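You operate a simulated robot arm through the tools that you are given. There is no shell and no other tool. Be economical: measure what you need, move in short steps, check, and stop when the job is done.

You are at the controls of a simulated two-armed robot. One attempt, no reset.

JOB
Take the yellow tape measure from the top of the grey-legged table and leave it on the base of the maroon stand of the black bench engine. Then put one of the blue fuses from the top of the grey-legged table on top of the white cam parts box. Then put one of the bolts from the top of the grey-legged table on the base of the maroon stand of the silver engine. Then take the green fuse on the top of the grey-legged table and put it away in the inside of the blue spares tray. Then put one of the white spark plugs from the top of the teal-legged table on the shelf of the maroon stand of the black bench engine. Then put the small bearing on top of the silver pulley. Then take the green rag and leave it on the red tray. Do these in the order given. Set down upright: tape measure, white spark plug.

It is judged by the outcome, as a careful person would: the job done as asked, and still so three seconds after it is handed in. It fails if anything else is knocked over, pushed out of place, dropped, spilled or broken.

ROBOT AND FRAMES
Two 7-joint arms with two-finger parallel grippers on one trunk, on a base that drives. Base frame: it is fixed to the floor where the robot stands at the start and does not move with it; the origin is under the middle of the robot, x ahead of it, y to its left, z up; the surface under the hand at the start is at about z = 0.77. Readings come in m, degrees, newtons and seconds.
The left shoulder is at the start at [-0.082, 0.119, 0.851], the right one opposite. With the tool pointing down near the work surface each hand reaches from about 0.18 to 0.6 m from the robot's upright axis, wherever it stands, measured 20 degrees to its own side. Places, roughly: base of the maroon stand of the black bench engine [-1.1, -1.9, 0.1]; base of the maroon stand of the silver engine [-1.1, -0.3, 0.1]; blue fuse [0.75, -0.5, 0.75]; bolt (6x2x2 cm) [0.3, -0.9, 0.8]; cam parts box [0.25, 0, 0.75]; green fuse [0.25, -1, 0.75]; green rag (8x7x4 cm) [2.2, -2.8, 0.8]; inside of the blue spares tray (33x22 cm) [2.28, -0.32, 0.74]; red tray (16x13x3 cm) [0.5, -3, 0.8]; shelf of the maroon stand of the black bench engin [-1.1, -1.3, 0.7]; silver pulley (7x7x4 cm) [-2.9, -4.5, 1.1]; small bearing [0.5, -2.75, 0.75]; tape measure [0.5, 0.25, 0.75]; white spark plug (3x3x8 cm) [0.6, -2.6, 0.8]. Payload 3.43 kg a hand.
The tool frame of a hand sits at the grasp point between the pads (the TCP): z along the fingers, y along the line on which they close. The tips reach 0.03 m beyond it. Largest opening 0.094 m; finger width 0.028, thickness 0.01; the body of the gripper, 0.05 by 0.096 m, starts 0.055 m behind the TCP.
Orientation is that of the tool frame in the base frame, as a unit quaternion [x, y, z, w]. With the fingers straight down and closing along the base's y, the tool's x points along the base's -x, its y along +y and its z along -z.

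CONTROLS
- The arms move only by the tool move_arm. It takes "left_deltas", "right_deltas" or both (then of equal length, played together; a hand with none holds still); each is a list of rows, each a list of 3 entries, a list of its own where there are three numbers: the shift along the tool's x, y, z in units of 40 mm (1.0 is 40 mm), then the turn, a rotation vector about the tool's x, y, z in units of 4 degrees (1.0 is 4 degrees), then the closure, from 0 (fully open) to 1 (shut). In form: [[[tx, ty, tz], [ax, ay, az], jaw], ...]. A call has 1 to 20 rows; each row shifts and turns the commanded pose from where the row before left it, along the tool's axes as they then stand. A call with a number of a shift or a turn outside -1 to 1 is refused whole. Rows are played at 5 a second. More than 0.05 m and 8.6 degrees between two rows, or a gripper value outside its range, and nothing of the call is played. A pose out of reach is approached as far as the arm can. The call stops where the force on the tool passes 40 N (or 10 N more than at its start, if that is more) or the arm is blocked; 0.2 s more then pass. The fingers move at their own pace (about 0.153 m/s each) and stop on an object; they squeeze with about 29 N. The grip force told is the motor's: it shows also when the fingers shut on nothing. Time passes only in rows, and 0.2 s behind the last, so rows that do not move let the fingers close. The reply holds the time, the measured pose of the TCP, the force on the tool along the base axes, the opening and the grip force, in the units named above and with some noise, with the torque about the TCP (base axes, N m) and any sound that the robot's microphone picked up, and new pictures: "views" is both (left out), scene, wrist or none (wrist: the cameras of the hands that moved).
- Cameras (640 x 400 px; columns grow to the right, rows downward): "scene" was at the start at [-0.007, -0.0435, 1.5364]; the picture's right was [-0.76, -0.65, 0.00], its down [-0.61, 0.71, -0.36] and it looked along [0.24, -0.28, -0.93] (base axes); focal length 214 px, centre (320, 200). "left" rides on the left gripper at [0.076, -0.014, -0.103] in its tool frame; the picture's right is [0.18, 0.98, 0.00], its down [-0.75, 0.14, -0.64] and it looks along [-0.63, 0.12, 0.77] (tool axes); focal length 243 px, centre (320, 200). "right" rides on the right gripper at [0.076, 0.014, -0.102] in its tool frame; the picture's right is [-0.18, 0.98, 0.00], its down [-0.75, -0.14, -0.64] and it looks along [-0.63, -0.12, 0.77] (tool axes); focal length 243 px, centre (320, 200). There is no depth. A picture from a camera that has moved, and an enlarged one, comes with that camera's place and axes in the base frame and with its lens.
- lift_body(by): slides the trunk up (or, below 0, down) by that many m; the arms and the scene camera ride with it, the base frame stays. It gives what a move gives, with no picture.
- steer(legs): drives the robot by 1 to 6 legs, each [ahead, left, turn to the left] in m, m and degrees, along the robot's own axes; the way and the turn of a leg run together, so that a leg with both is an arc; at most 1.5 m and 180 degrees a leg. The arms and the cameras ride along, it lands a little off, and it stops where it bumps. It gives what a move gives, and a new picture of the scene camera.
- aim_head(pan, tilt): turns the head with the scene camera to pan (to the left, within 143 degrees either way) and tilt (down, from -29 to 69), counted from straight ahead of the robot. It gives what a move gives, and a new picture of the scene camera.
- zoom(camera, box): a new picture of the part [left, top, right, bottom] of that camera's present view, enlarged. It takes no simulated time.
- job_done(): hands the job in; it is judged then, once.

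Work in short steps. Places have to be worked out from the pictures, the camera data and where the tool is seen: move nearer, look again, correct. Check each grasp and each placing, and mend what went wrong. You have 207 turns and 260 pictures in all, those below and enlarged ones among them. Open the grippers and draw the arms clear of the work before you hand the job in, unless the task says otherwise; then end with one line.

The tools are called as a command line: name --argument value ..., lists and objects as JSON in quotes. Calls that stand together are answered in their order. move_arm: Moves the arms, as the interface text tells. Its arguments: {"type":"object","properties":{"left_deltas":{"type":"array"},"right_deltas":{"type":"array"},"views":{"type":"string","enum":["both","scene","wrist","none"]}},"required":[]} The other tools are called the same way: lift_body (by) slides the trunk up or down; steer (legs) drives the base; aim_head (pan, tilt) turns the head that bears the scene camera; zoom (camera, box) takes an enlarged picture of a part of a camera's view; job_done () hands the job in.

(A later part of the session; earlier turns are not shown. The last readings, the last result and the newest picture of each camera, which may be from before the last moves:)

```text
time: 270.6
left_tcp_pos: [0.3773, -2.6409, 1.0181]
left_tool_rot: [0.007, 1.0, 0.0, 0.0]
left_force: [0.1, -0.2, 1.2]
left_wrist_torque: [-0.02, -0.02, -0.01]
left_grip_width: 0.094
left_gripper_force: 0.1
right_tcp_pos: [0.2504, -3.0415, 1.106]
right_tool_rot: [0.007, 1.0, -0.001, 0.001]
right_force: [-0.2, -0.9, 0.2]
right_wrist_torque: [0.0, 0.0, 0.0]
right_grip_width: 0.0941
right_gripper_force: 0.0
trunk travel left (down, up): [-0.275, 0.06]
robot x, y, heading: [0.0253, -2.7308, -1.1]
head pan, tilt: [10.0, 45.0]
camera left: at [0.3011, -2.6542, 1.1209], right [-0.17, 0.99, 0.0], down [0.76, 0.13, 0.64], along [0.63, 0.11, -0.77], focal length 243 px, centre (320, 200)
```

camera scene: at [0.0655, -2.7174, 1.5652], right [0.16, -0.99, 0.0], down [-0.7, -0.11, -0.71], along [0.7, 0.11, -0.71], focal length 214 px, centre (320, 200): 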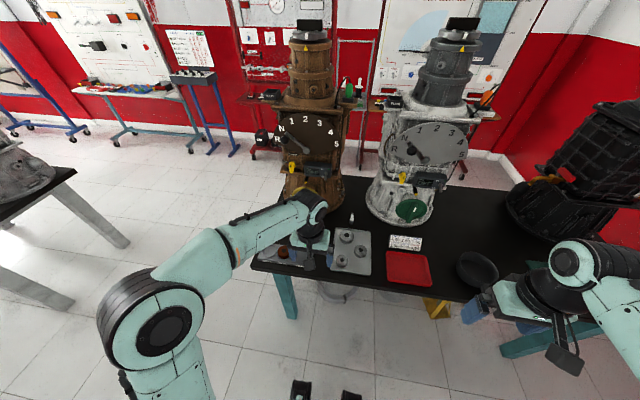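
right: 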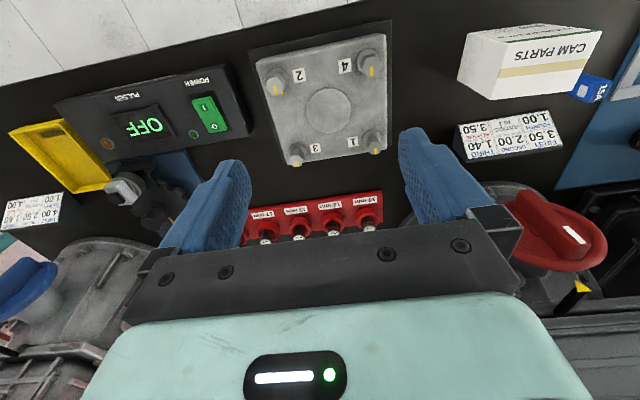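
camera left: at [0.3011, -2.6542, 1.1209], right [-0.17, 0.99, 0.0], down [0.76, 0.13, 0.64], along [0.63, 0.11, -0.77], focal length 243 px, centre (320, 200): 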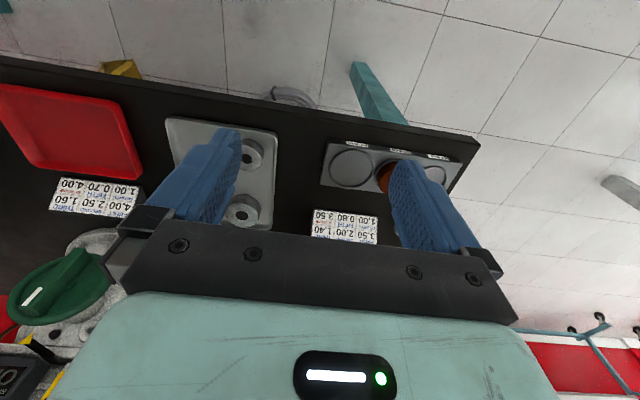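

Small bearing is the near one, at about (0.497, −2.728). I move over it with fingers opened to ~7 cm and look.

move_arm --left_deltas '[[[-0.7, -0.55, 0], [0, 0, 0], 0.2], [[-0.7, -0.55, 0], [0, 0, 0], 0.2], [[-0.7, -0.55, 0.6], [0, 0, 0], 0.2], [[-0.75, -0.5, 0.6], [0, 0, 0], 0.2], [[0, 0, 1], [0, 0, 0], 0.2], [[0, 0, 0.6], [0, 0, 0], 0.2]]' --views "wrist"

```text
time: 272.1
left_tcp_pos: [0.4928, -2.7299, 0.9056]
left_tool_rot: [0.007, 1.0, 0.0, 0.0]
left_force: [-0.7, -0.4, 0.0]
left_wrist_torque: [0.03, 0.0, -0.01]
left_grip_width: 0.0753
left_gripper_force: 0.1
right_tcp_pos: [0.2502, -3.0417, 1.1062]
right_tool_rot: [0.008, 1.0, 0.0, -0.001]
right_force: [0.3, -0.6, -0.1]
right_wrist_torque: [0.01, -0.03, 0.0]
right_grip_width: 0.0941
right_gripper_force: 0.0
trunk travel left (down, up): [-0.275, 0.06]
robot x, y, heading: [0.0288, -2.7295, -0.9]
head pan, tilt: [10.0, 45.0]
camera left: at [0.4167, -2.7428, 1.0079], right [-0.17, 0.99, 0.0], down [0.76, 0.13, 0.64], along [0.63, 0.11, -0.77], focal length 243 px, centre (320, 200)
```

left: 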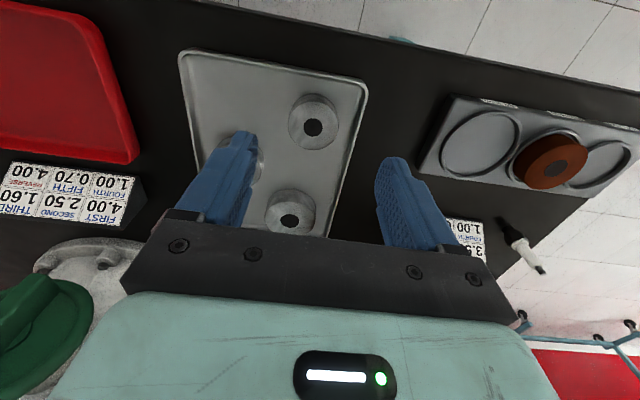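

Bearing centre ≈(0.504, −2.734), diameter ~4.8 cm. Adjust, descend to z≈0.812 and close.

move_arm --left_deltas '[[[-0.28, -0.1, 0.8], [0, 0, 0], 0.2], [[0, 0, 1], [0, 0, 0], 0.2], [[0, 0, 0.5], [0, 0, 0], 0.2], [[0, 0, 0], [0, 0, 0], 1], [[0, 0, 0], [0, 0, 0], 1]]' --views "wrist"

```text
time: 273.2
left_tcp_pos: [0.5028, -2.7317, 0.8171]
left_tool_rot: [0.007, 1.0, -0.001, 0.005]
left_force: [5.4, 13.1, 30.6]
left_wrist_torque: [1.11, 0.01, -0.11]
left_grip_width: 0.0462
left_gripper_force: 28.9
right_tcp_pos: [0.2493, -3.0402, 1.1066]
right_tool_rot: [0.008, 1.0, -0.001, 0.001]
right_force: [-0.1, 0.2, 0.6]
right_wrist_torque: [0.0, 0.02, 0.01]
right_grip_width: 0.0941
right_gripper_force: 0.1
trunk travel left (down, up): [-0.275, 0.06]
robot x, y, heading: [0.0268, -2.7287, -0.8]
head pan, tilt: [10.0, 45.0]
camera left: at [0.4267, -2.7446, 0.9181], right [-0.17, 0.99, 0.0], down [0.75, 0.13, 0.65], along [0.64, 0.11, -0.76], focal length 243 px, centre (320, 200)
```

left: 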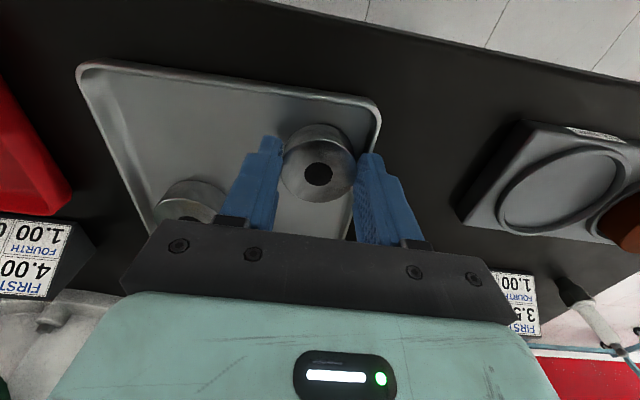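

Tips touch the plate (30 N) but the bearing is gripped at 46 mm. I lift straight up and check.

move_arm --left_deltas '[[[0, 0, -0.3], [0, 0, 0], 1], [[0, 0, -1], [0, 0, 0], 1], [[0, 0, -1], [0, 0, 0], 1], [[0, 0, -1], [0, 0, 0], 1], [[0.5, 0, -1], [0, 0, 0], 1]]' --views "wrist"

```text
time: 274.4
left_tcp_pos: [0.4808, -2.7332, 0.9879]
left_tool_rot: [0.008, 1.0, 0.0, 0.0]
left_force: [0.3, 0.6, -1.2]
left_wrist_torque: [-0.01, 0.01, 0.0]
left_grip_width: 0.046
left_gripper_force: 28.7
right_tcp_pos: [0.2494, -3.0407, 1.1064]
right_tool_rot: [0.007, 1.0, 0.0, 0.001]
right_force: [-0.1, -0.2, -0.6]
right_wrist_torque: [0.01, -0.03, 0.01]
right_grip_width: 0.094
right_gripper_force: 0.1
trunk travel left (down, up): [-0.275, 0.06]
robot x, y, heading: [0.0262, -2.7285, -0.8]
head pan, tilt: [10.0, 45.0]
camera left: at [0.4061, -2.7454, 1.0908], right [-0.17, 0.99, 0.0], down [0.76, 0.13, 0.64], along [0.63, 0.11, -0.77], focal length 243 px, centre (320, 200)
```

left: 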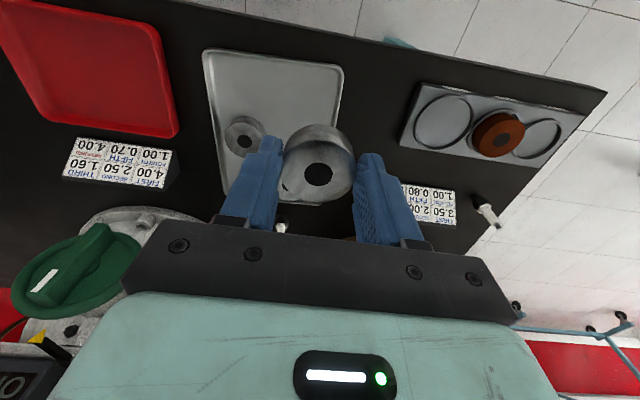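

Bearing is held. The pulley seems to be on the wall shelf near (−2.9, −4.5). I retract, back off, face −x and look at the gap between the stands.

move_arm --left_deltas '[[[1, 0.4, 0], [0, 0, 0], 1], [[1, 0.4, 0], [0, 0, 0], 1], [[1, 0.4, 0], [0, 0, 0], 1], [[0.4, 0, 0], [0, 0, 0], 1]]' --views "none"

steer --legs '[[-0.25, 0, 0], [0, 0.1, 90], [0, 0, 90]]'

aim_head --pan 5 --tilt 25

```text
time: 275.4
left_tcp_pos: [0.3481, -2.6821, 0.9876]
left_tool_rot: [0.008, 1.0, -0.001, 0.0]
left_force: [0.3, 0.0, -0.8]
left_wrist_torque: [-0.02, 0.05, -0.01]
left_grip_width: 0.0461
left_gripper_force: 29.0
right_tcp_pos: [0.2503, -3.0417, 1.1072]
right_tool_rot: [0.007, 1.0, 0.0, 0.001]
right_force: [-0.3, 0.1, -0.6]
right_wrist_torque: [-0.01, 0.01, 0.0]
right_grip_width: 0.094
right_gripper_force: 0.1
trunk travel left (down, up): [-0.275, 0.06]
robot x, y, heading: [0.0277, -2.7298, -1.0]
head pan, tilt: [10.0, 45.0]
```

```text
time: 284.9
left_tcp_pos: [-0.6013, -2.7122, 0.9875]
left_tool_rot: [1.0, -0.005, 0.001, 0.0]
left_force: [-0.3, 0.2, -2.4]
left_wrist_torque: [0.0, -0.01, -0.01]
left_grip_width: 0.0459
left_gripper_force: 29.1
right_tcp_pos: [-0.507, -2.3524, 1.1052]
right_tool_rot: [1.0, -0.004, 0.0, -0.001]
right_force: [0.5, -0.1, 0.0]
right_wrist_torque: [-0.02, 0.01, -0.01]
right_grip_width: 0.094
right_gripper_force: 0.1
trunk travel left (down, up): [-0.275, 0.06]
robot x, y, heading: [-0.2834, -2.661, 179.2]
head pan, tilt: [10.0, 45.0]
camera scene: at [-0.3184, -2.6767, 1.5652], right [-0.16, 0.99, 0.0], down [0.7, 0.12, -0.71], along [-0.7, -0.12, -0.71], focal length 214 px, centre (320, 200)
```

scene: 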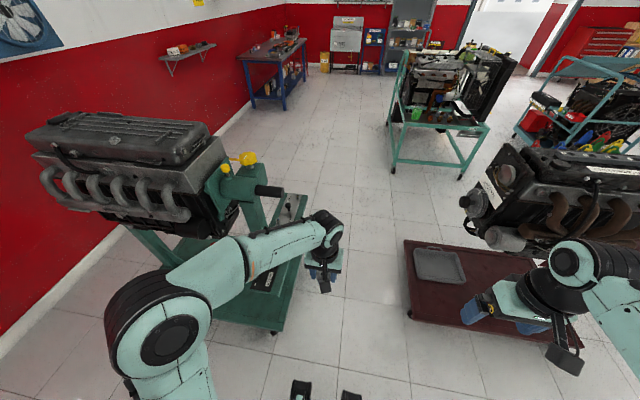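

```text
time: 285.8
left_tcp_pos: [-0.6017, -2.7118, 0.9876]
left_tool_rot: [1.0, -0.005, 0.0, 0.0]
left_force: [-0.5, -0.2, -0.9]
left_wrist_torque: [-0.02, -0.01, 0.05]
left_grip_width: 0.0459
left_gripper_force: 28.8
right_tcp_pos: [-0.5066, -2.3519, 1.1048]
right_tool_rot: [1.0, -0.004, 0.0, 0.0]
right_force: [0.2, 0.0, -1.3]
right_wrist_torque: [-0.02, 0.01, -0.01]
right_grip_width: 0.0939
right_gripper_force: 0.0
trunk travel left (down, up): [-0.275, 0.06]
robot x, y, heading: [-0.2825, -2.6637, 179.6]
head pan, tilt: [5.0, 25.0]
camera scene: at [-0.3301, -2.6706, 1.5957], right [-0.08, 1.0, 0.0], down [0.42, 0.03, -0.91], along [-0.9, -0.07, -0.42], focal length 214 px, centre (320, 200)
```

scene: 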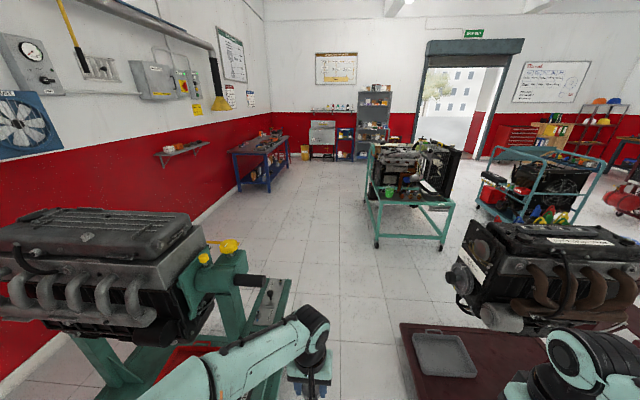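

The gap between the green and black stands is about 0.85 m (y −3.0…−2.15), free above too; I centre on y≈−2.6 and drive through along −x, checking midway.

steer --legs '[[0.1, -0.06, 0.4], [0.5, 0, 0]]'

aim_head --pan 60 --tilt 50

aim_head --pan -50 --tilt 50

```text
time: 289.5
left_tcp_pos: [-1.1915, -2.6524, 0.9878]
left_tool_rot: [1.0, -0.002, 0.0, 0.0]
left_force: [0.7, 0.7, -1.6]
left_wrist_torque: [0.02, -0.05, 0.04]
left_grip_width: 0.0458
left_gripper_force: 28.6
right_tcp_pos: [-1.0978, -2.293, 1.1057]
right_tool_rot: [1.0, -0.002, 0.0, 0.0]
right_force: [0.1, -0.2, 0.1]
right_wrist_torque: [-0.01, -0.02, 0.02]
right_grip_width: 0.0938
right_gripper_force: 0.0
trunk travel left (down, up): [-0.275, 0.06]
robot x, y, heading: [-0.8731, -2.5994, 179.6]
head pan, tilt: [5.0, 25.0]
camera scene: at [-0.9199, -2.6098, 1.5958], right [-0.08, 1.0, 0.0], down [0.42, 0.04, -0.91], along [-0.9, -0.08, -0.42], focal length 214 px, centre (320, 200)
```

scene: 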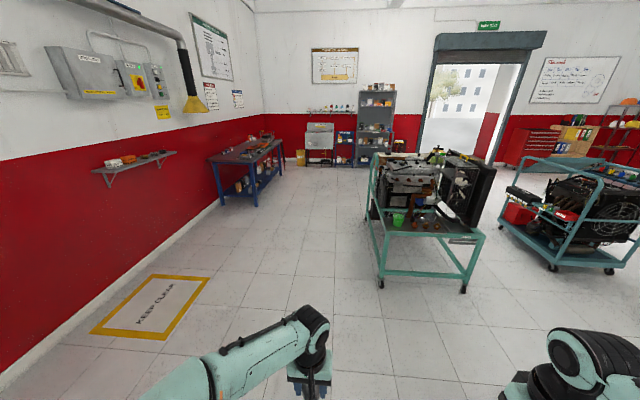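

```text
time: 290.7
left_tcp_pos: [-1.1901, -2.6525, 0.9877]
left_tool_rot: [1.0, -0.002, 0.0, 0.0]
left_force: [0.7, -0.5, -0.5]
left_wrist_torque: [0.01, 0.01, 0.04]
left_grip_width: 0.046
left_gripper_force: 29.1
right_tcp_pos: [-1.0984, -2.2919, 1.1061]
right_tool_rot: [1.0, -0.001, 0.0, 0.0]
right_force: [0.0, 0.2, 0.8]
right_wrist_torque: [0.04, 0.02, 0.03]
right_grip_width: 0.0939
right_gripper_force: 0.1
trunk travel left (down, up): [-0.275, 0.06]
robot x, y, heading: [-0.8709, -2.603, 180.0]
head pan, tilt: [60.0, 50.0]
camera scene: at [-0.8666, -2.6686, 1.5583], right [-0.86, 0.5, 0.0], down [0.39, 0.66, -0.64], along [-0.32, -0.56, -0.77], focal length 214 px, centre (320, 200)
```

scene: 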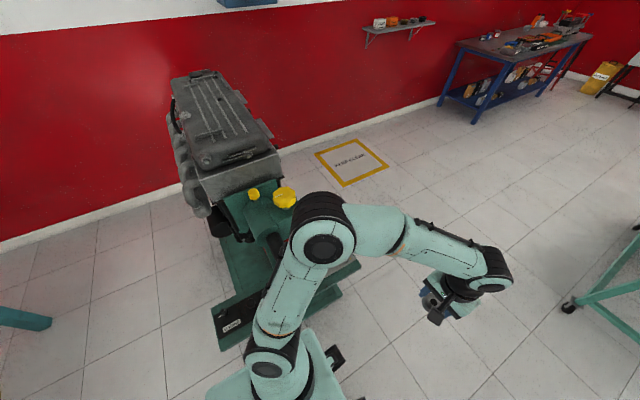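

```text
time: 292.6
left_tcp_pos: [-1.1909, -2.6525, 0.988]
left_tool_rot: [1.0, -0.002, 0.0, 0.001]
left_force: [-0.2, 0.2, -2.0]
left_wrist_torque: [-0.02, -0.03, 0.01]
left_grip_width: 0.046
left_gripper_force: 29.1
right_tcp_pos: [-1.0979, -2.2932, 1.1059]
right_tool_rot: [1.0, -0.002, -0.001, 0.0]
right_force: [1.0, -0.8, -0.2]
right_wrist_torque: [0.0, -0.02, 0.01]
right_grip_width: 0.0942
right_gripper_force: 0.1
trunk travel left (down, up): [-0.275, 0.06]
robot x, y, heading: [-0.8765, -2.5985, 179.7]
head pan, tilt: [-50.0, 50.0]
camera scene: at [-0.8771, -2.543, 1.5583], right [0.77, 0.64, 0.0], down [0.49, -0.59, -0.64], along [-0.41, 0.49, -0.77], focal length 214 px, centre (320, 200)
```

scene: 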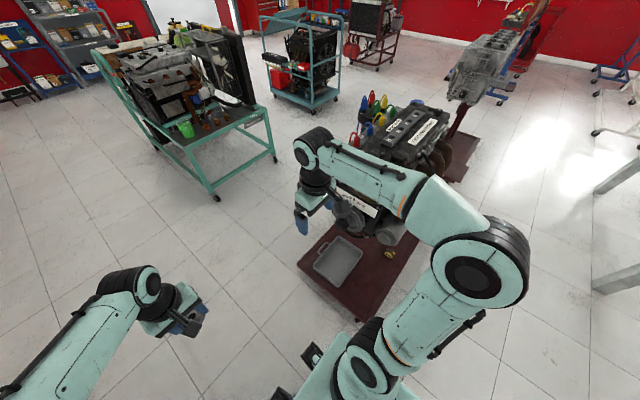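

Margins are fine on both sides. Continue forward 1.5 m, then look at the wall shelf.

steer --legs '[[1.4, 0, 0.3], [0.2, 0, 0]]'

aim_head --pan 75 --tilt 30

```text
time: 300.7
left_tcp_pos: [-2.7658, -2.6493, 0.9869]
left_tool_rot: [1.0, -0.002, 0.0, -0.001]
left_force: [-0.8, -0.2, -1.4]
left_wrist_torque: [0.01, -0.03, -0.04]
left_grip_width: 0.046
left_gripper_force: 29.0
right_tcp_pos: [-2.6741, -2.2893, 1.1064]
right_tool_rot: [1.0, -0.001, 0.0, 0.0]
right_force: [0.4, -0.6, 0.5]
right_wrist_torque: [-0.01, -0.01, -0.02]
right_grip_width: 0.0941
right_gripper_force: 0.0
trunk travel left (down, up): [-0.275, 0.06]
robot x, y, heading: [-2.4492, -2.5975, 180.0]
head pan, tilt: [-50.0, 50.0]
camera scene: at [-2.4532, -2.5393, 1.5582], right [0.77, 0.64, 0.0], down [0.49, -0.59, -0.64], along [-0.41, 0.49, -0.77], focal length 214 px, centre (320, 200)
```

scene: 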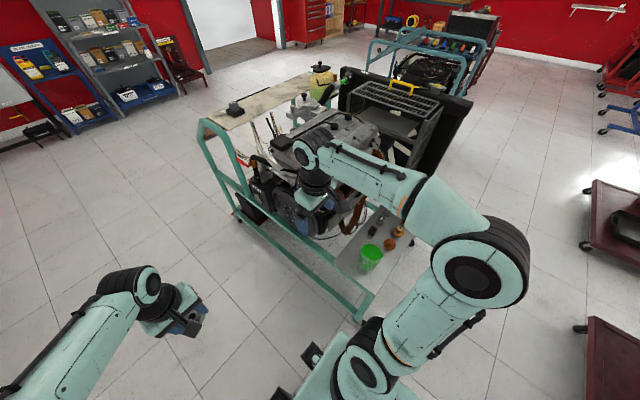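

```text
time: 302.7
left_tcp_pos: [-2.7652, -2.6494, 0.9879]
left_tool_rot: [1.0, -0.002, 0.0, 0.0]
left_force: [0.0, 0.7, -1.9]
left_wrist_torque: [-0.03, 0.0, 0.0]
left_grip_width: 0.0461
left_gripper_force: 28.9
right_tcp_pos: [-2.6747, -2.2888, 1.1059]
right_tool_rot: [1.0, -0.001, -0.001, 0.0]
right_force: [0.0, 0.1, -1.1]
right_wrist_torque: [0.02, -0.02, 0.02]
right_grip_width: 0.0942
right_gripper_force: 0.1
trunk travel left (down, up): [-0.275, 0.06]
robot x, y, heading: [-2.4476, -2.5976, 179.7]
head pan, tilt: [75.0, 30.0]
camera scene: at [-2.4272, -2.6857, 1.5878], right [-0.97, 0.26, 0.0], down [0.13, 0.48, -0.87], along [-0.23, -0.84, -0.5], focal length 214 px, centre (320, 200)
```

scene: 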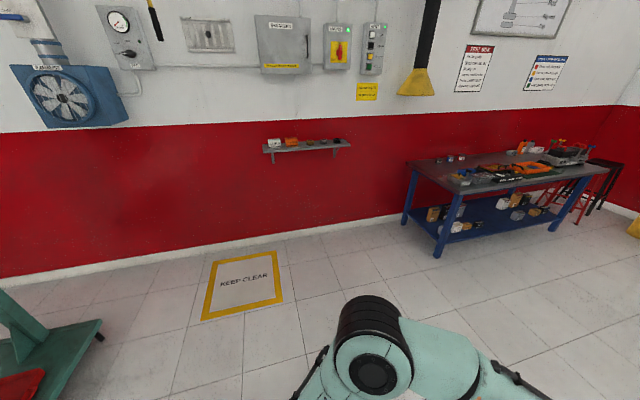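

The shelf is at about (−2.77, −4.42, 1.1). First I strafe away from the teal trolley (left 0.6 m), then turn to face the wall.

steer --legs '[[0, 0.65, 0], [0, 0, 90], [0, -0.4, 0]]'

aim_head --pan 0 --tilt 25

zoom --camera "scene" --box '[240, 140, 400, 240]'

```text
time: 316.3
left_tcp_pos: [-2.7864, -3.5617, 0.9883]
left_tool_rot: [0.703, 0.711, 0.0, 0.0]
left_force: [0.2, 0.5, -1.4]
left_wrist_torque: [0.02, 0.0, -0.01]
left_grip_width: 0.0458
left_gripper_force: 29.2
right_tcp_pos: [-3.1489, -3.4742, 1.1075]
right_tool_rot: [0.703, 0.711, -0.001, 0.001]
right_force: [0.3, 0.1, -0.2]
right_wrist_torque: [0.0, -0.01, -0.02]
right_grip_width: 0.0939
right_gripper_force: 0.0
trunk travel left (down, up): [-0.275, 0.06]
robot x, y, heading: [-2.8459, -3.2444, -89.5]
head pan, tilt: [75.0, 30.0]
camera scene: at [-2.7548, -3.2235, 1.5878], right [-0.25, -0.97, 0.0], down [-0.48, 0.12, -0.87], along [0.84, -0.21, -0.5], focal length 214 px, centre (320, 200)
```

scene: 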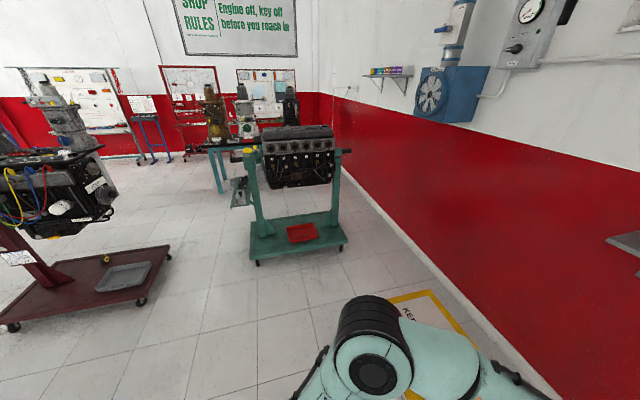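

```text
time: 317.8
left_tcp_pos: [-2.7848, -3.562, 0.9888]
left_tool_rot: [0.704, 0.711, 0.0, 0.0]
left_force: [-0.1, -0.7, -1.4]
left_wrist_torque: [-0.05, 0.03, -0.02]
left_grip_width: 0.0459
left_gripper_force: 28.7
right_tcp_pos: [-3.1479, -3.4744, 1.1062]
right_tool_rot: [0.703, 0.711, -0.001, 0.001]
right_force: [0.4, -0.5, 0.6]
right_wrist_torque: [0.01, -0.02, -0.03]
right_grip_width: 0.0939
right_gripper_force: 0.0
trunk travel left (down, up): [-0.275, 0.06]
robot x, y, heading: [-2.8467, -3.2432, -89.3]
head pan, tilt: [0.0, 25.0]
camera scene: at [-2.8412, -3.2932, 1.5958], right [-1.0, -0.01, 0.0], down [-0.01, 0.42, -0.91], along [0.01, -0.91, -0.42], focal length 214 px, centre (320, 200)
```

scene: 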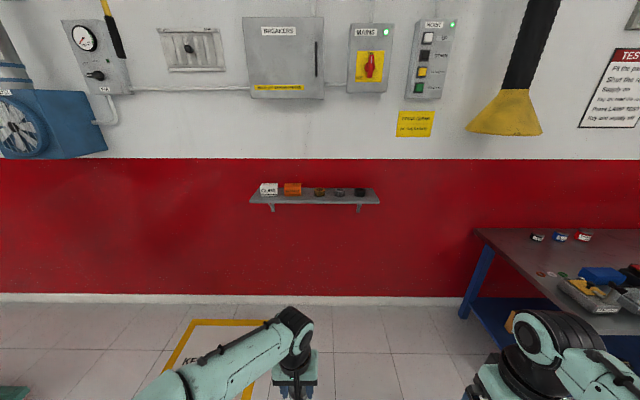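

```text
4.00 times, centred on (320, 190) of scene
camera zoom: at [-2.8412, -3.2932, 1.5958], right [-1.0, -0.01, 0.0], down [-0.01, 0.42, -0.91], along [0.01, -0.91, -0.42], focal length 858 px, centre (320, 240)
```

zoom: 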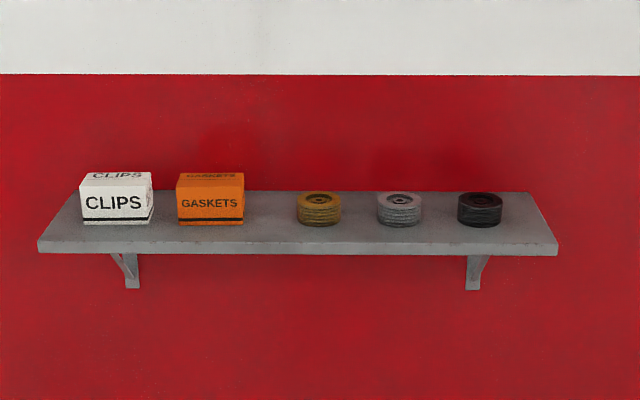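

The silver pulley is the middle one, about (−2.95, −4.53), top z≈1.10. I raise trunk and hands above shelf height, align sideways and approach.

lift_body --by 0.055

move_arm --left_deltas '[[[0, 0, -1], [0, 0, 0], 1], [[0, 0, -1], [0, 0, 0], 1], [[0, 0, -1], [0, 0, 0], 1], [[0, 0, -1], [0, 0, 0], 1], [[0, 0, -1], [0, 0, 0], 1]]' --right_deltas '[[[0, 0, -1], [0, 0, 0], 0], [[0, 0, -1], [0, 0, 0], 0], [[0, 0, 0], [0, 0, 0], 0], [[0, 0, 0], [0, 0, 0], 0], [[0, 0, 0], [0, 0, 0], 0]]' --views "none"

steer --legs '[[0, -0.18, -0.5], [0.6, 0, 0]]'

move_arm --left_deltas '[[[0, 0, 0], [0, 0, 0], 1]]' --views "wrist"

```text
time: 318.7
left_tcp_pos: [-2.7849, -3.5606, 1.0425]
left_tool_rot: [0.703, 0.711, 0.0, 0.001]
left_force: [0.6, 0.2, -1.7]
left_wrist_torque: [-0.01, -0.05, 0.03]
left_grip_width: 0.0458
left_gripper_force: 29.0
right_tcp_pos: [-3.1481, -3.4734, 1.1607]
right_tool_rot: [0.703, 0.711, 0.0, 0.0]
right_force: [0.5, -0.5, -0.2]
right_wrist_torque: [0.01, 0.02, -0.03]
right_grip_width: 0.0943
right_gripper_force: 0.1
trunk travel left (down, up): [-0.33, 0.005]
robot x, y, heading: [-2.8449, -3.2465, -89.2]
head pan, tilt: [0.0, 25.0]
```

```text
time: 319.9
left_tcp_pos: [-2.786, -3.5596, 1.2425]
left_tool_rot: [0.704, 0.71, 0.0, -0.001]
left_force: [0.2, -0.2, -1.4]
left_wrist_torque: [0.03, -0.02, 0.01]
left_grip_width: 0.0459
left_gripper_force: 29.0
right_tcp_pos: [-3.1468, -3.4723, 1.242]
right_tool_rot: [0.702, 0.712, 0.0, 0.0]
right_force: [-0.7, -0.5, 0.9]
right_wrist_torque: [0.01, 0.0, 0.01]
right_grip_width: 0.0937
right_gripper_force: 0.1
trunk travel left (down, up): [-0.33, 0.005]
robot x, y, heading: [-2.8409, -3.2397, -89.4]
head pan, tilt: [0.0, 25.0]
```

```text
time: 325.1
left_tcp_pos: [-2.9633, -4.1541, 1.2426]
left_tool_rot: [0.704, 0.71, 0.001, 0.0]
left_force: [0.0, -0.4, -2.5]
left_wrist_torque: [-0.01, 0.01, 0.02]
left_grip_width: 0.0463
left_gripper_force: 29.1
right_tcp_pos: [-3.3243, -4.0671, 1.241]
right_tool_rot: [0.705, 0.71, 0.0, 0.001]
right_force: [-0.2, 1.3, 0.0]
right_wrist_torque: [-0.02, -0.02, 0.03]
right_grip_width: 0.0938
right_gripper_force: 0.0
trunk travel left (down, up): [-0.33, 0.005]
robot x, y, heading: [-3.0202, -3.8389, -89.6]
head pan, tilt: [0.0, 25.0]
camera scene: at [-3.0181, -3.8867, 1.6546], right [-1.0, -0.01, 0.0], down [0.0, 0.42, -0.91], along [0.01, -0.91, -0.42], focal length 214 px, centre (320, 200)
```

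scene: 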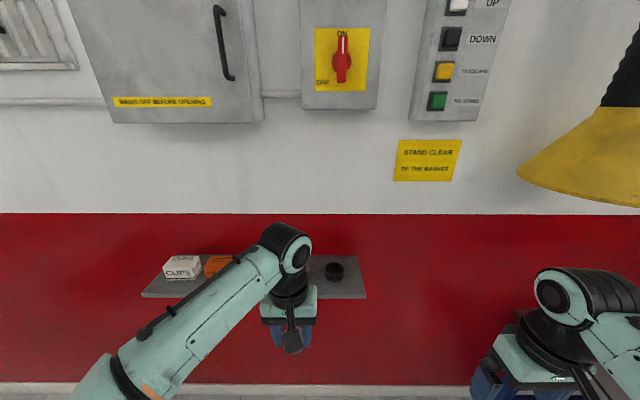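

```text
time: 325.5
left_tcp_pos: [-2.9633, -4.1554, 1.2423]
left_tool_rot: [0.705, 0.709, 0.0, 0.0]
left_force: [0.1, 0.0, -1.7]
left_wrist_torque: [0.0, -0.01, -0.01]
left_grip_width: 0.0459
left_gripper_force: 29.0
right_tcp_pos: [-3.3243, -4.0661, 1.2412]
right_tool_rot: [0.705, 0.71, -0.001, 0.001]
right_force: [-0.1, -0.8, -0.3]
right_wrist_torque: [-0.04, -0.02, 0.01]
right_grip_width: 0.0939
right_gripper_force: 0.0
trunk travel left (down, up): [-0.33, 0.005]
robot x, y, heading: [-3.02, -3.84, -89.4]
head pan, tilt: [0.0, 25.0]
camera left: at [-2.9774, -4.0783, 1.3459], right [0.98, 0.19, 0.0], down [0.15, -0.75, 0.64], along [0.12, -0.63, -0.77], focal length 243 px, centre (320, 200)
```

left: 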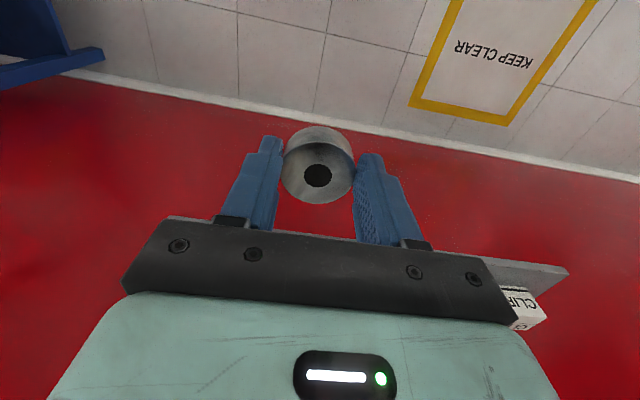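

The hand hides the pulley in the scene view; I shift it 16 cm to the robot's left and zoom the scene camera on the pulley.

move_arm --left_deltas '[[[0, 1, 0], [0, 0, 0], 1], [[0, 1, 0], [0, 0, 0], 1], [[0, 1, 0], [0, 0, 0], 1], [[0, 1, 0], [0, 0, 0], 1]]' --views "none"

aim_head --pan 0 --tilt 45

zoom --camera "scene" --box '[250, 130, 410, 230]'

```text
time: 326.5
left_tcp_pos: [-2.8027, -4.1552, 1.244]
left_tool_rot: [0.705, 0.709, -0.001, 0.0]
left_force: [-1.4, 0.2, -1.0]
left_wrist_torque: [0.01, 0.02, -0.01]
left_grip_width: 0.0456
left_gripper_force: 28.9
right_tcp_pos: [-3.3246, -4.0664, 1.241]
right_tool_rot: [0.704, 0.71, 0.0, 0.001]
right_force: [-0.4, 0.9, -0.2]
right_wrist_torque: [-0.01, 0.01, 0.0]
right_grip_width: 0.0939
right_gripper_force: 0.1
trunk travel left (down, up): [-0.33, 0.005]
robot x, y, heading: [-3.0186, -3.8349, -89.5]
head pan, tilt: [0.0, 25.0]
```

```text
time: 327.3
left_tcp_pos: [-2.8042, -4.1539, 1.2439]
left_tool_rot: [0.706, 0.709, 0.001, -0.001]
left_force: [-0.9, -0.7, -1.7]
left_wrist_torque: [0.01, 0.0, -0.03]
left_grip_width: 0.0461
left_gripper_force: 29.7
right_tcp_pos: [-3.3243, -4.0661, 1.2412]
right_tool_rot: [0.705, 0.71, 0.0, 0.001]
right_force: [0.7, 0.2, 0.2]
right_wrist_torque: [0.02, -0.03, -0.05]
right_grip_width: 0.0938
right_gripper_force: 0.0
trunk travel left (down, up): [-0.33, 0.005]
robot x, y, heading: [-3.0192, -3.8413, -89.6]
head pan, tilt: [0.0, 45.0]
camera scene: at [-3.0181, -3.8762, 1.6242], right [-1.0, -0.01, 0.0], down [0.0, 0.71, -0.71], along [0.0, -0.71, -0.71], focal length 214 px, centre (320, 200)
```

scene: 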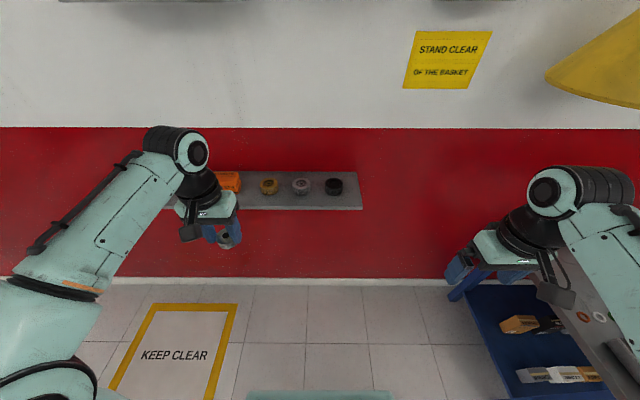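

```text
4.00 times, centred on (330, 180) of scene
camera zoom: at [-3.0181, -3.8762, 1.6242], right [-1.0, -0.01, 0.0], down [0.0, 0.71, -0.71], along [0.0, -0.71, -0.71], focal length 858 px, centre (280, 280)
```

zoom: 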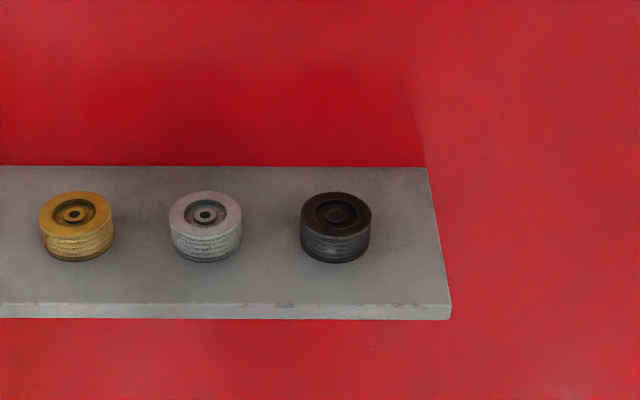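

Silver pulley near x≈−2.95, y −4.45…−4.50. I drive 0.26 m closer with the hand held high, bring it above the pulley and view through the wrist camera.

steer --legs '[[0.26, 0, 0]]'

move_arm --left_deltas '[[[0, -1, 0], [0, 0, 0], 1], [[0, -1, 0], [0, 0, 0], 1], [[-0.4, -1, 0], [0, 0, 0], 1], [[-0.6, -0.6, 0], [0, 0, 0], 1]]' --views "wrist"

```text
time: 329.2
left_tcp_pos: [-2.8015, -4.4138, 1.2445]
left_tool_rot: [0.705, 0.709, 0.0, 0.0]
left_force: [0.9, -0.3, -1.9]
left_wrist_torque: [0.03, 0.0, 0.02]
left_grip_width: 0.046
left_gripper_force: 28.9
right_tcp_pos: [-3.3237, -4.3256, 1.2418]
right_tool_rot: [0.704, 0.71, 0.0, 0.001]
right_force: [0.4, -0.2, 0.3]
right_wrist_torque: [0.02, -0.02, 0.05]
right_grip_width: 0.0939
right_gripper_force: 0.0
trunk travel left (down, up): [-0.33, 0.005]
robot x, y, heading: [-3.0143, -4.0992, -89.6]
head pan, tilt: [0.0, 45.0]
camera scene: at [-3.0165, -4.1351, 1.6239], right [-1.0, -0.01, 0.0], down [0.0, 0.71, -0.71], along [0.0, -0.71, -0.71], focal length 214 px, centre (320, 200)
```

scene: 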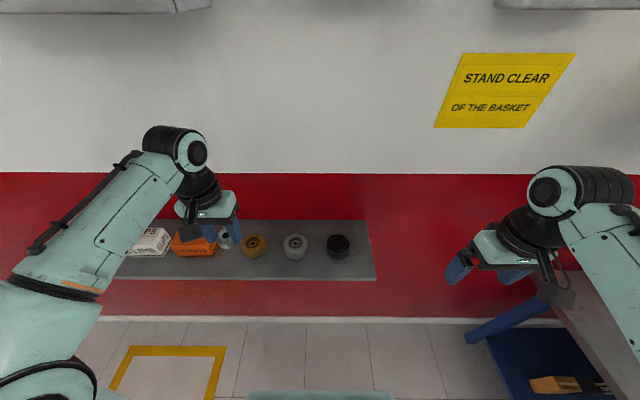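

```text
time: 330.2
left_tcp_pos: [-2.9491, -4.4547, 1.2442]
left_tool_rot: [0.705, 0.709, 0.0, 0.001]
left_force: [-0.4, -0.1, -1.4]
left_wrist_torque: [0.01, 0.01, -0.01]
left_grip_width: 0.0458
left_gripper_force: 28.9
right_tcp_pos: [-3.3229, -4.3258, 1.2418]
right_tool_rot: [0.705, 0.709, 0.0, 0.001]
right_force: [0.0, 0.0, -0.3]
right_wrist_torque: [0.01, -0.02, 0.0]
right_grip_width: 0.0939
right_gripper_force: 0.1
trunk travel left (down, up): [-0.33, 0.005]
robot x, y, heading: [-3.0174, -4.0982, -89.7]
head pan, tilt: [0.0, 45.0]
camera left: at [-2.9626, -4.3792, 1.3476], right [0.98, 0.19, 0.0], down [0.14, -0.75, 0.64], along [0.12, -0.63, -0.77], focal length 243 px, centre (320, 200)
```

left: 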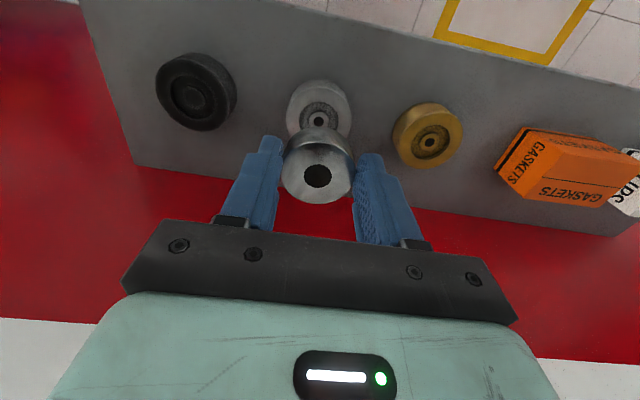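

Triangulated pulley centre (−2.946, −4.479), top z≈1.105. I centre the bearing over it and come down to just above.

move_arm --left_deltas '[[[-0.73, 0.08, 0], [0, 0, 0], 1], [[0, 0, 0.8], [0, 0, 0], 1], [[0, 0, 0.8], [0, 0, 0], 1], [[0, 0, 0.4], [0, 0, 0], 1]]' --views "both"

zoom --camera "scene" --box '[240, 190, 360, 265]'

```text
time: 331.2
left_tcp_pos: [-2.9447, -4.4852, 1.1633]
left_tool_rot: [0.705, 0.709, 0.0, 0.0]
left_force: [-0.6, 0.2, -1.9]
left_wrist_torque: [0.01, -0.01, -0.03]
left_grip_width: 0.046
left_gripper_force: 29.5
right_tcp_pos: [-3.322, -4.3258, 1.2415]
right_tool_rot: [0.705, 0.709, -0.001, 0.001]
right_force: [-0.5, 0.1, -0.4]
right_wrist_torque: [0.03, 0.04, 0.0]
right_grip_width: 0.0938
right_gripper_force: 0.0
trunk travel left (down, up): [-0.33, 0.005]
robot x, y, heading: [-3.0181, -4.0948, -89.7]
head pan, tilt: [0.0, 45.0]
camera scene: at [-3.0166, -4.1359, 1.6242], right [-1.0, -0.01, 0.0], down [0.0, 0.71, -0.71], along [0.0, -0.71, -0.71], focal length 214 px, centre (320, 200)
camera left: at [-2.9593, -4.4083, 1.2669], right [0.98, 0.19, 0.0], down [0.15, -0.75, 0.64], along [0.12, -0.63, -0.77], focal length 243 px, centre (320, 200)
```

scene: 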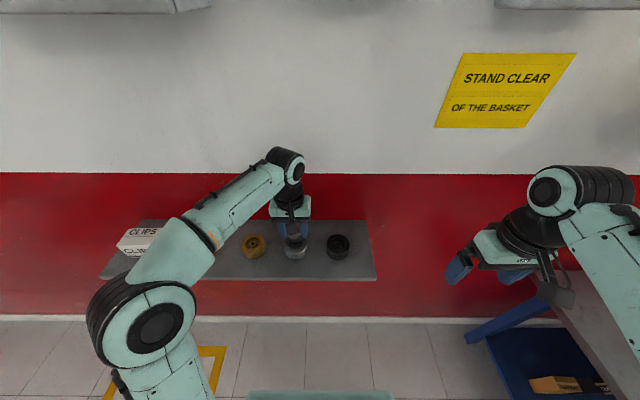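
left: 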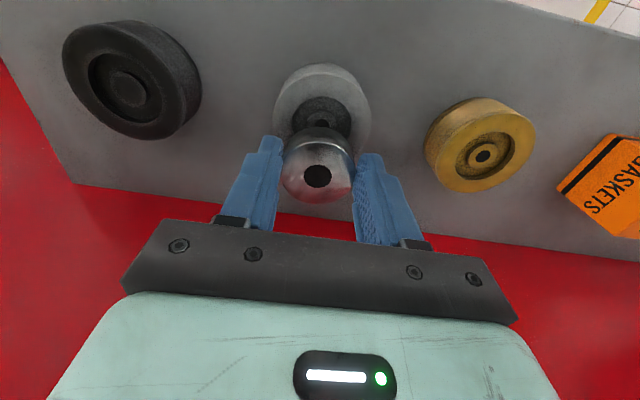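

```text
5.33 times, centred on (300, 228) of scene
camera zoom: at [-3.0166, -4.1359, 1.6242], right [-1.0, -0.01, 0.0], down [0.0, 0.71, -0.71], along [0.0, -0.71, -0.71], focal length 1144 px, centre (427, 53)
```

zoom: 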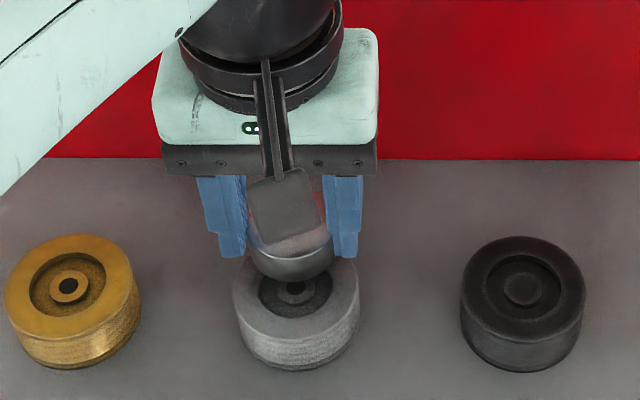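

Bearing and pulley are centred. Lower gently to contact.

move_arm --left_deltas '[[[0, 0, 0.35], [0, 0, 0], 1], [[0, 0, 0.2], [0, 0, 0], 1], [[0, 0, 0.1], [0, 0, 0], 1], [[0, 0, 0], [0, 0, 0], 1]]' --views "wrist"

```text
time: 332.2
left_tcp_pos: [-2.9432, -4.4842, 1.1409]
left_tool_rot: [0.705, 0.709, -0.004, 0.002]
left_force: [-1.7, -3.0, 39.8]
left_wrist_torque: [0.25, -0.65, -0.25]
left_grip_width: 0.046
left_gripper_force: 28.5
right_tcp_pos: [-3.3238, -4.3256, 1.2409]
right_tool_rot: [0.705, 0.709, -0.001, 0.001]
right_force: [-0.1, -0.2, 0.2]
right_wrist_torque: [0.0, 0.02, -0.02]
right_grip_width: 0.0938
right_gripper_force: 0.1
trunk travel left (down, up): [-0.33, 0.005]
robot x, y, heading: [-3.0192, -4.1003, -89.5]
head pan, tilt: [0.0, 45.0]
camera left: at [-2.958, -4.4065, 1.2446], right [0.98, 0.19, 0.0], down [0.15, -0.75, 0.65], along [0.12, -0.64, -0.76], focal length 243 px, centre (320, 200)
```

left: 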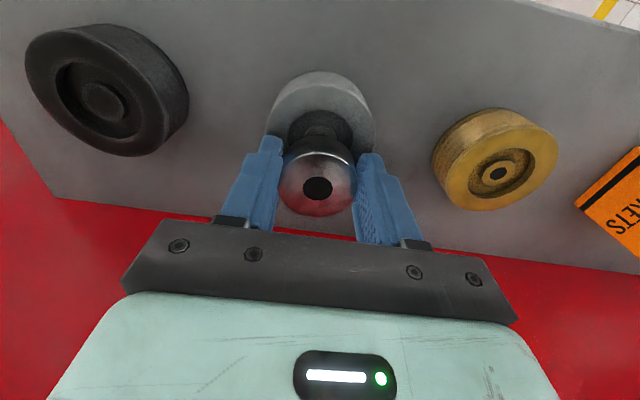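

Firm contact (40 N). I zoom to see how the bearing sits before releasing.

zoom --camera "left" --box '[240, 50, 400, 230]'

zoom --camera "scene" --box '[260, 205, 330, 260]'

```text
2.22 times, centred on (320, 140) of left
camera zoom: at [-2.958, -4.4065, 1.2446], right [0.98, 0.19, 0.0], down [0.15, -0.75, 0.65], along [0.12, -0.64, -0.76], focal length 539 px, centre (320, 333)
```

zoom: 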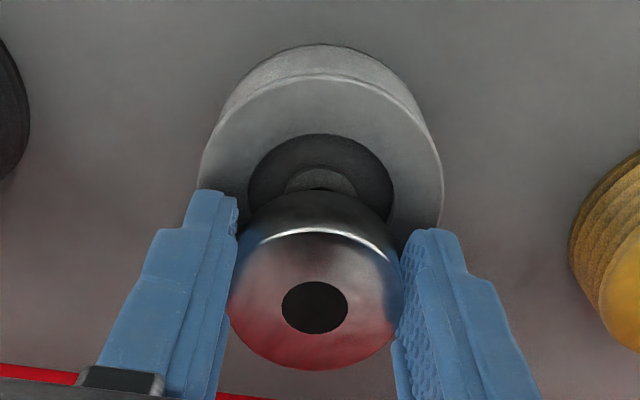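

```text
7.27 times, centred on (295, 232) of scene
camera zoom: at [-3.0176, -4.1337, 1.6244], right [-1.0, -0.01, 0.0], down [0.0, 0.71, -0.71], along [0.0, -0.71, -0.71], focal length 1560 px, centre (502, -36)
```

zoom: 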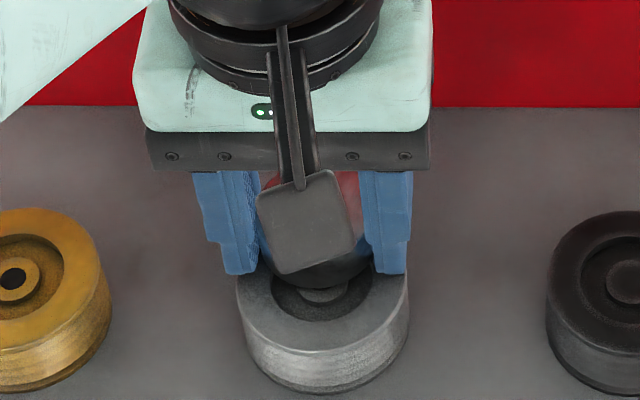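

The bearing sits ~2 cm too far toward the wall (its centre y≈−4.496, pulley −4.476). I raise 1 cm, shift 2 cm toward the robot and lower again.

move_arm --left_deltas '[[[0, 0, -0.4], [0, 0, 0], 1], [[0.5, 0, 0], [0, 0, 0], 1], [[0, 0, 0], [0, 0, 0], 1]]' --views "none"

zoom --camera "left" --box '[240, 50, 400, 230]'

```text
time: 333.0
left_tcp_pos: [-2.944, -4.4647, 1.154]
left_tool_rot: [0.705, 0.709, 0.0, -0.001]
left_force: [0.6, -0.2, -3.2]
left_wrist_torque: [0.03, -0.02, -0.03]
left_grip_width: 0.0458
left_gripper_force: 29.0
right_tcp_pos: [-3.3242, -4.3254, 1.2411]
right_tool_rot: [0.705, 0.709, -0.001, 0.0]
right_force: [-0.1, 0.3, 0.7]
right_wrist_torque: [0.05, 0.01, -0.01]
right_grip_width: 0.0941
right_gripper_force: 0.1
trunk travel left (down, up): [-0.33, 0.005]
robot x, y, heading: [-3.0171, -4.0989, -89.7]
head pan, tilt: [0.0, 45.0]
```

```text
2.22 times, centred on (320, 140) of left
camera zoom: at [-2.9584, -4.3883, 1.2574], right [0.98, 0.19, 0.0], down [0.14, -0.75, 0.64], along [0.12, -0.63, -0.77], focal length 539 px, centre (320, 333)
```

zoom: 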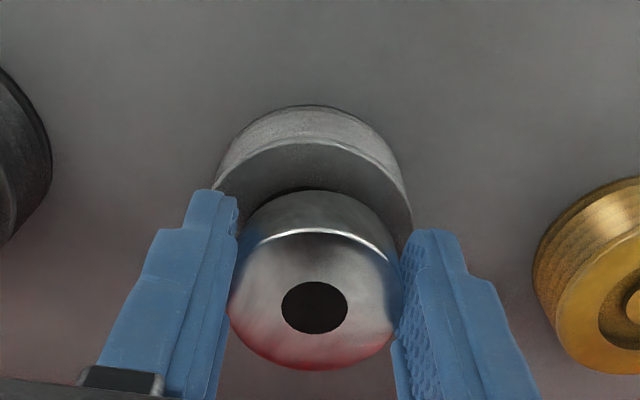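

Now concentric. Lower ~1.3 cm to contact.

move_arm --left_deltas '[[[0, 0, 0.2], [0, 0, 0], 1], [[0, 0, 0.1], [0, 0, 0], 1], [[0, 0, 0], [0, 0, 0], 1]]' --views "none"

```text
time: 333.8
left_tcp_pos: [-2.944, -4.4639, 1.1414]
left_tool_rot: [0.705, 0.709, -0.001, 0.0]
left_force: [0.1, 0.0, 3.6]
left_wrist_torque: [-0.1, -0.04, 0.0]
left_grip_width: 0.0459
left_gripper_force: 29.4
right_tcp_pos: [-3.3231, -4.3242, 1.2409]
right_tool_rot: [0.706, 0.709, -0.001, 0.001]
right_force: [0.0, 0.1, -1.0]
right_wrist_torque: [-0.03, 0.0, 0.02]
right_grip_width: 0.0939
right_gripper_force: 0.0
trunk travel left (down, up): [-0.33, 0.005]
robot x, y, heading: [-3.0186, -4.0986, -89.9]
head pan, tilt: [0.0, 45.0]
```

Light contact. Open gently and rise.

move_arm --left_deltas '[[[0, 0, 0], [0, 0, 0], 0.45], [[0, 0, 0], [0, 0, 0], 0.3], [[0, 0, 0], [0, 0, 0], 0.3], [[0, 0, -0.6], [0, 0, 0], 0.3], [[0, 0, -1], [0, 0, 0], 0.3], [[0, 0, -1], [0, 0, 0], 0.3]]' --views "wrist"

```text
time: 335.2
left_tcp_pos: [-2.9416, -4.462, 1.2457]
left_tool_rot: [0.705, 0.71, 0.0, 0.0]
left_force: [0.5, 0.5, 0.5]
left_wrist_torque: [0.01, -0.03, 0.03]
left_grip_width: 0.0657
left_gripper_force: 0.1
right_tcp_pos: [-3.3236, -4.3254, 1.2419]
right_tool_rot: [0.705, 0.709, 0.0, 0.001]
right_force: [0.6, 1.1, 0.3]
right_wrist_torque: [-0.03, 0.01, 0.01]
right_grip_width: 0.0942
right_gripper_force: 0.0
trunk travel left (down, up): [-0.33, 0.005]
robot x, y, heading: [-3.013, -4.0968, -89.7]
head pan, tilt: [0.0, 45.0]
camera left: at [-2.957, -4.3857, 1.3493], right [0.98, 0.19, 0.0], down [0.15, -0.75, 0.64], along [0.12, -0.63, -0.77], focal length 243 px, centre (320, 200)
```

left: 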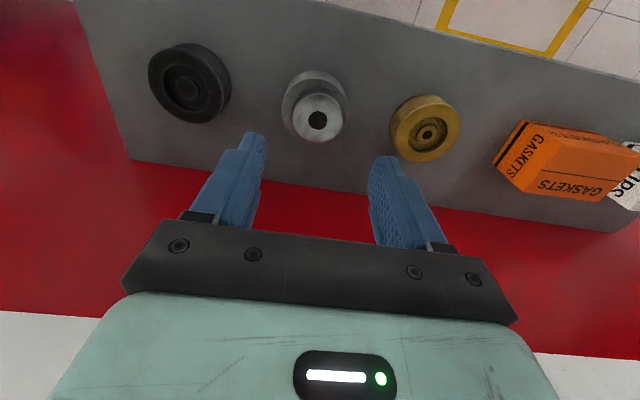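

Bearing sits centred on the silver pulley. Last: the green rag. I retract the hand, back off from the shelf, and go back east through the same gap.

move_arm --left_deltas '[[[0.5, 0, -1], [0, 0, 0], 0], [[1, 0, 0], [0, 0, 0], 0], [[0.5, 0, 0], [0, 0, 0], 0]]' --views "none"

steer --legs '[[-0.9, 0, 0], [0, 0.65, 0], [0, 0, 89.7], [0.25, 0.6, 0]]'

aim_head --pan 0 --tilt 40

```text
time: 336.0
left_tcp_pos: [-2.9436, -4.3838, 1.2861]
left_tool_rot: [0.705, 0.709, 0.001, 0.0]
left_force: [0.6, -0.3, -0.1]
left_wrist_torque: [0.04, 0.04, -0.01]
left_grip_width: 0.0942
left_gripper_force: 0.0
right_tcp_pos: [-3.3229, -4.3256, 1.2417]
right_tool_rot: [0.706, 0.709, 0.0, 0.001]
right_force: [-0.7, 1.0, 0.6]
right_wrist_torque: [0.0, 0.01, -0.02]
right_grip_width: 0.094
right_gripper_force: 0.0
trunk travel left (down, up): [-0.33, 0.005]
robot x, y, heading: [-3.0185, -4.0961, -89.4]
head pan, tilt: [0.0, 45.0]
```

```text
time: 355.6
left_tcp_pos: [-1.8505, -2.5201, 1.2857]
left_tool_rot: [-0.005, 1.0, 0.0, 0.0]
left_force: [-0.3, 0.3, -0.4]
left_wrist_torque: [0.01, -0.03, 0.0]
left_grip_width: 0.0939
left_gripper_force: 0.1
right_tcp_pos: [-1.9088, -2.8979, 1.2412]
right_tool_rot: [-0.003, 1.0, -0.001, 0.001]
right_force: [0.6, 0.8, 0.7]
right_wrist_torque: [0.01, 0.02, 0.02]
right_grip_width: 0.0942
right_gripper_force: 0.0
trunk travel left (down, up): [-0.33, 0.005]
robot x, y, heading: [-2.1378, -2.5914, 0.3]
head pan, tilt: [0.0, 45.0]
camera scene: at [-2.1, -2.5943, 1.6241], right [0.01, -1.0, 0.0], down [-0.71, 0.0, -0.71], along [0.71, 0.0, -0.71], focal length 214 px, centre (320, 200)
```

scene: 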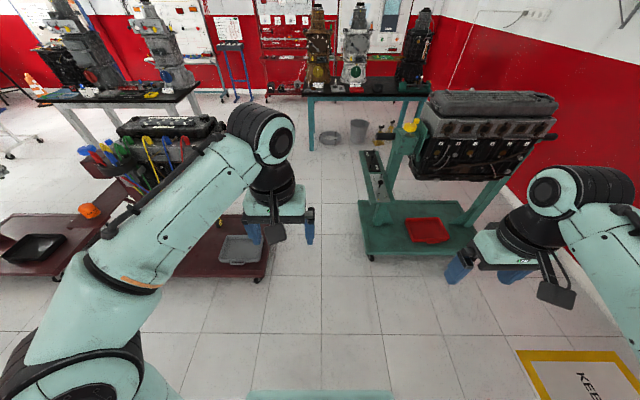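

```text
time: 356.2
left_tcp_pos: [-1.8522, -2.5188, 1.2861]
left_tool_rot: [-0.004, 1.0, 0.0, 0.0]
left_force: [0.1, -0.2, 0.3]
left_wrist_torque: [-0.04, -0.03, 0.0]
left_grip_width: 0.0937
left_gripper_force: 0.2
right_tcp_pos: [-1.9092, -2.8993, 1.2409]
right_tool_rot: [-0.003, 1.0, 0.0, 0.001]
right_force: [-0.6, -0.6, 0.0]
right_wrist_torque: [0.0, 0.0, 0.02]
right_grip_width: 0.094
right_gripper_force: 0.1
trunk travel left (down, up): [-0.33, 0.005]
robot x, y, heading: [-2.1341, -2.593, 0.4]
head pan, tilt: [0.0, 40.0]
camera scene: at [-2.0962, -2.5942, 1.6314], right [0.01, -1.0, 0.0], down [-0.64, 0.0, -0.77], along [0.77, 0.01, -0.64], focal length 214 px, centre (320, 200)
```

scene: 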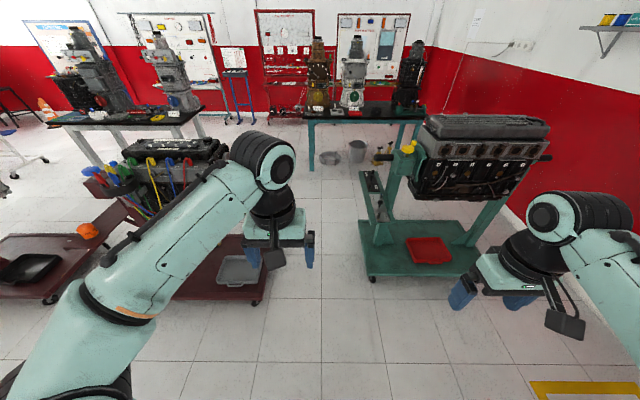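

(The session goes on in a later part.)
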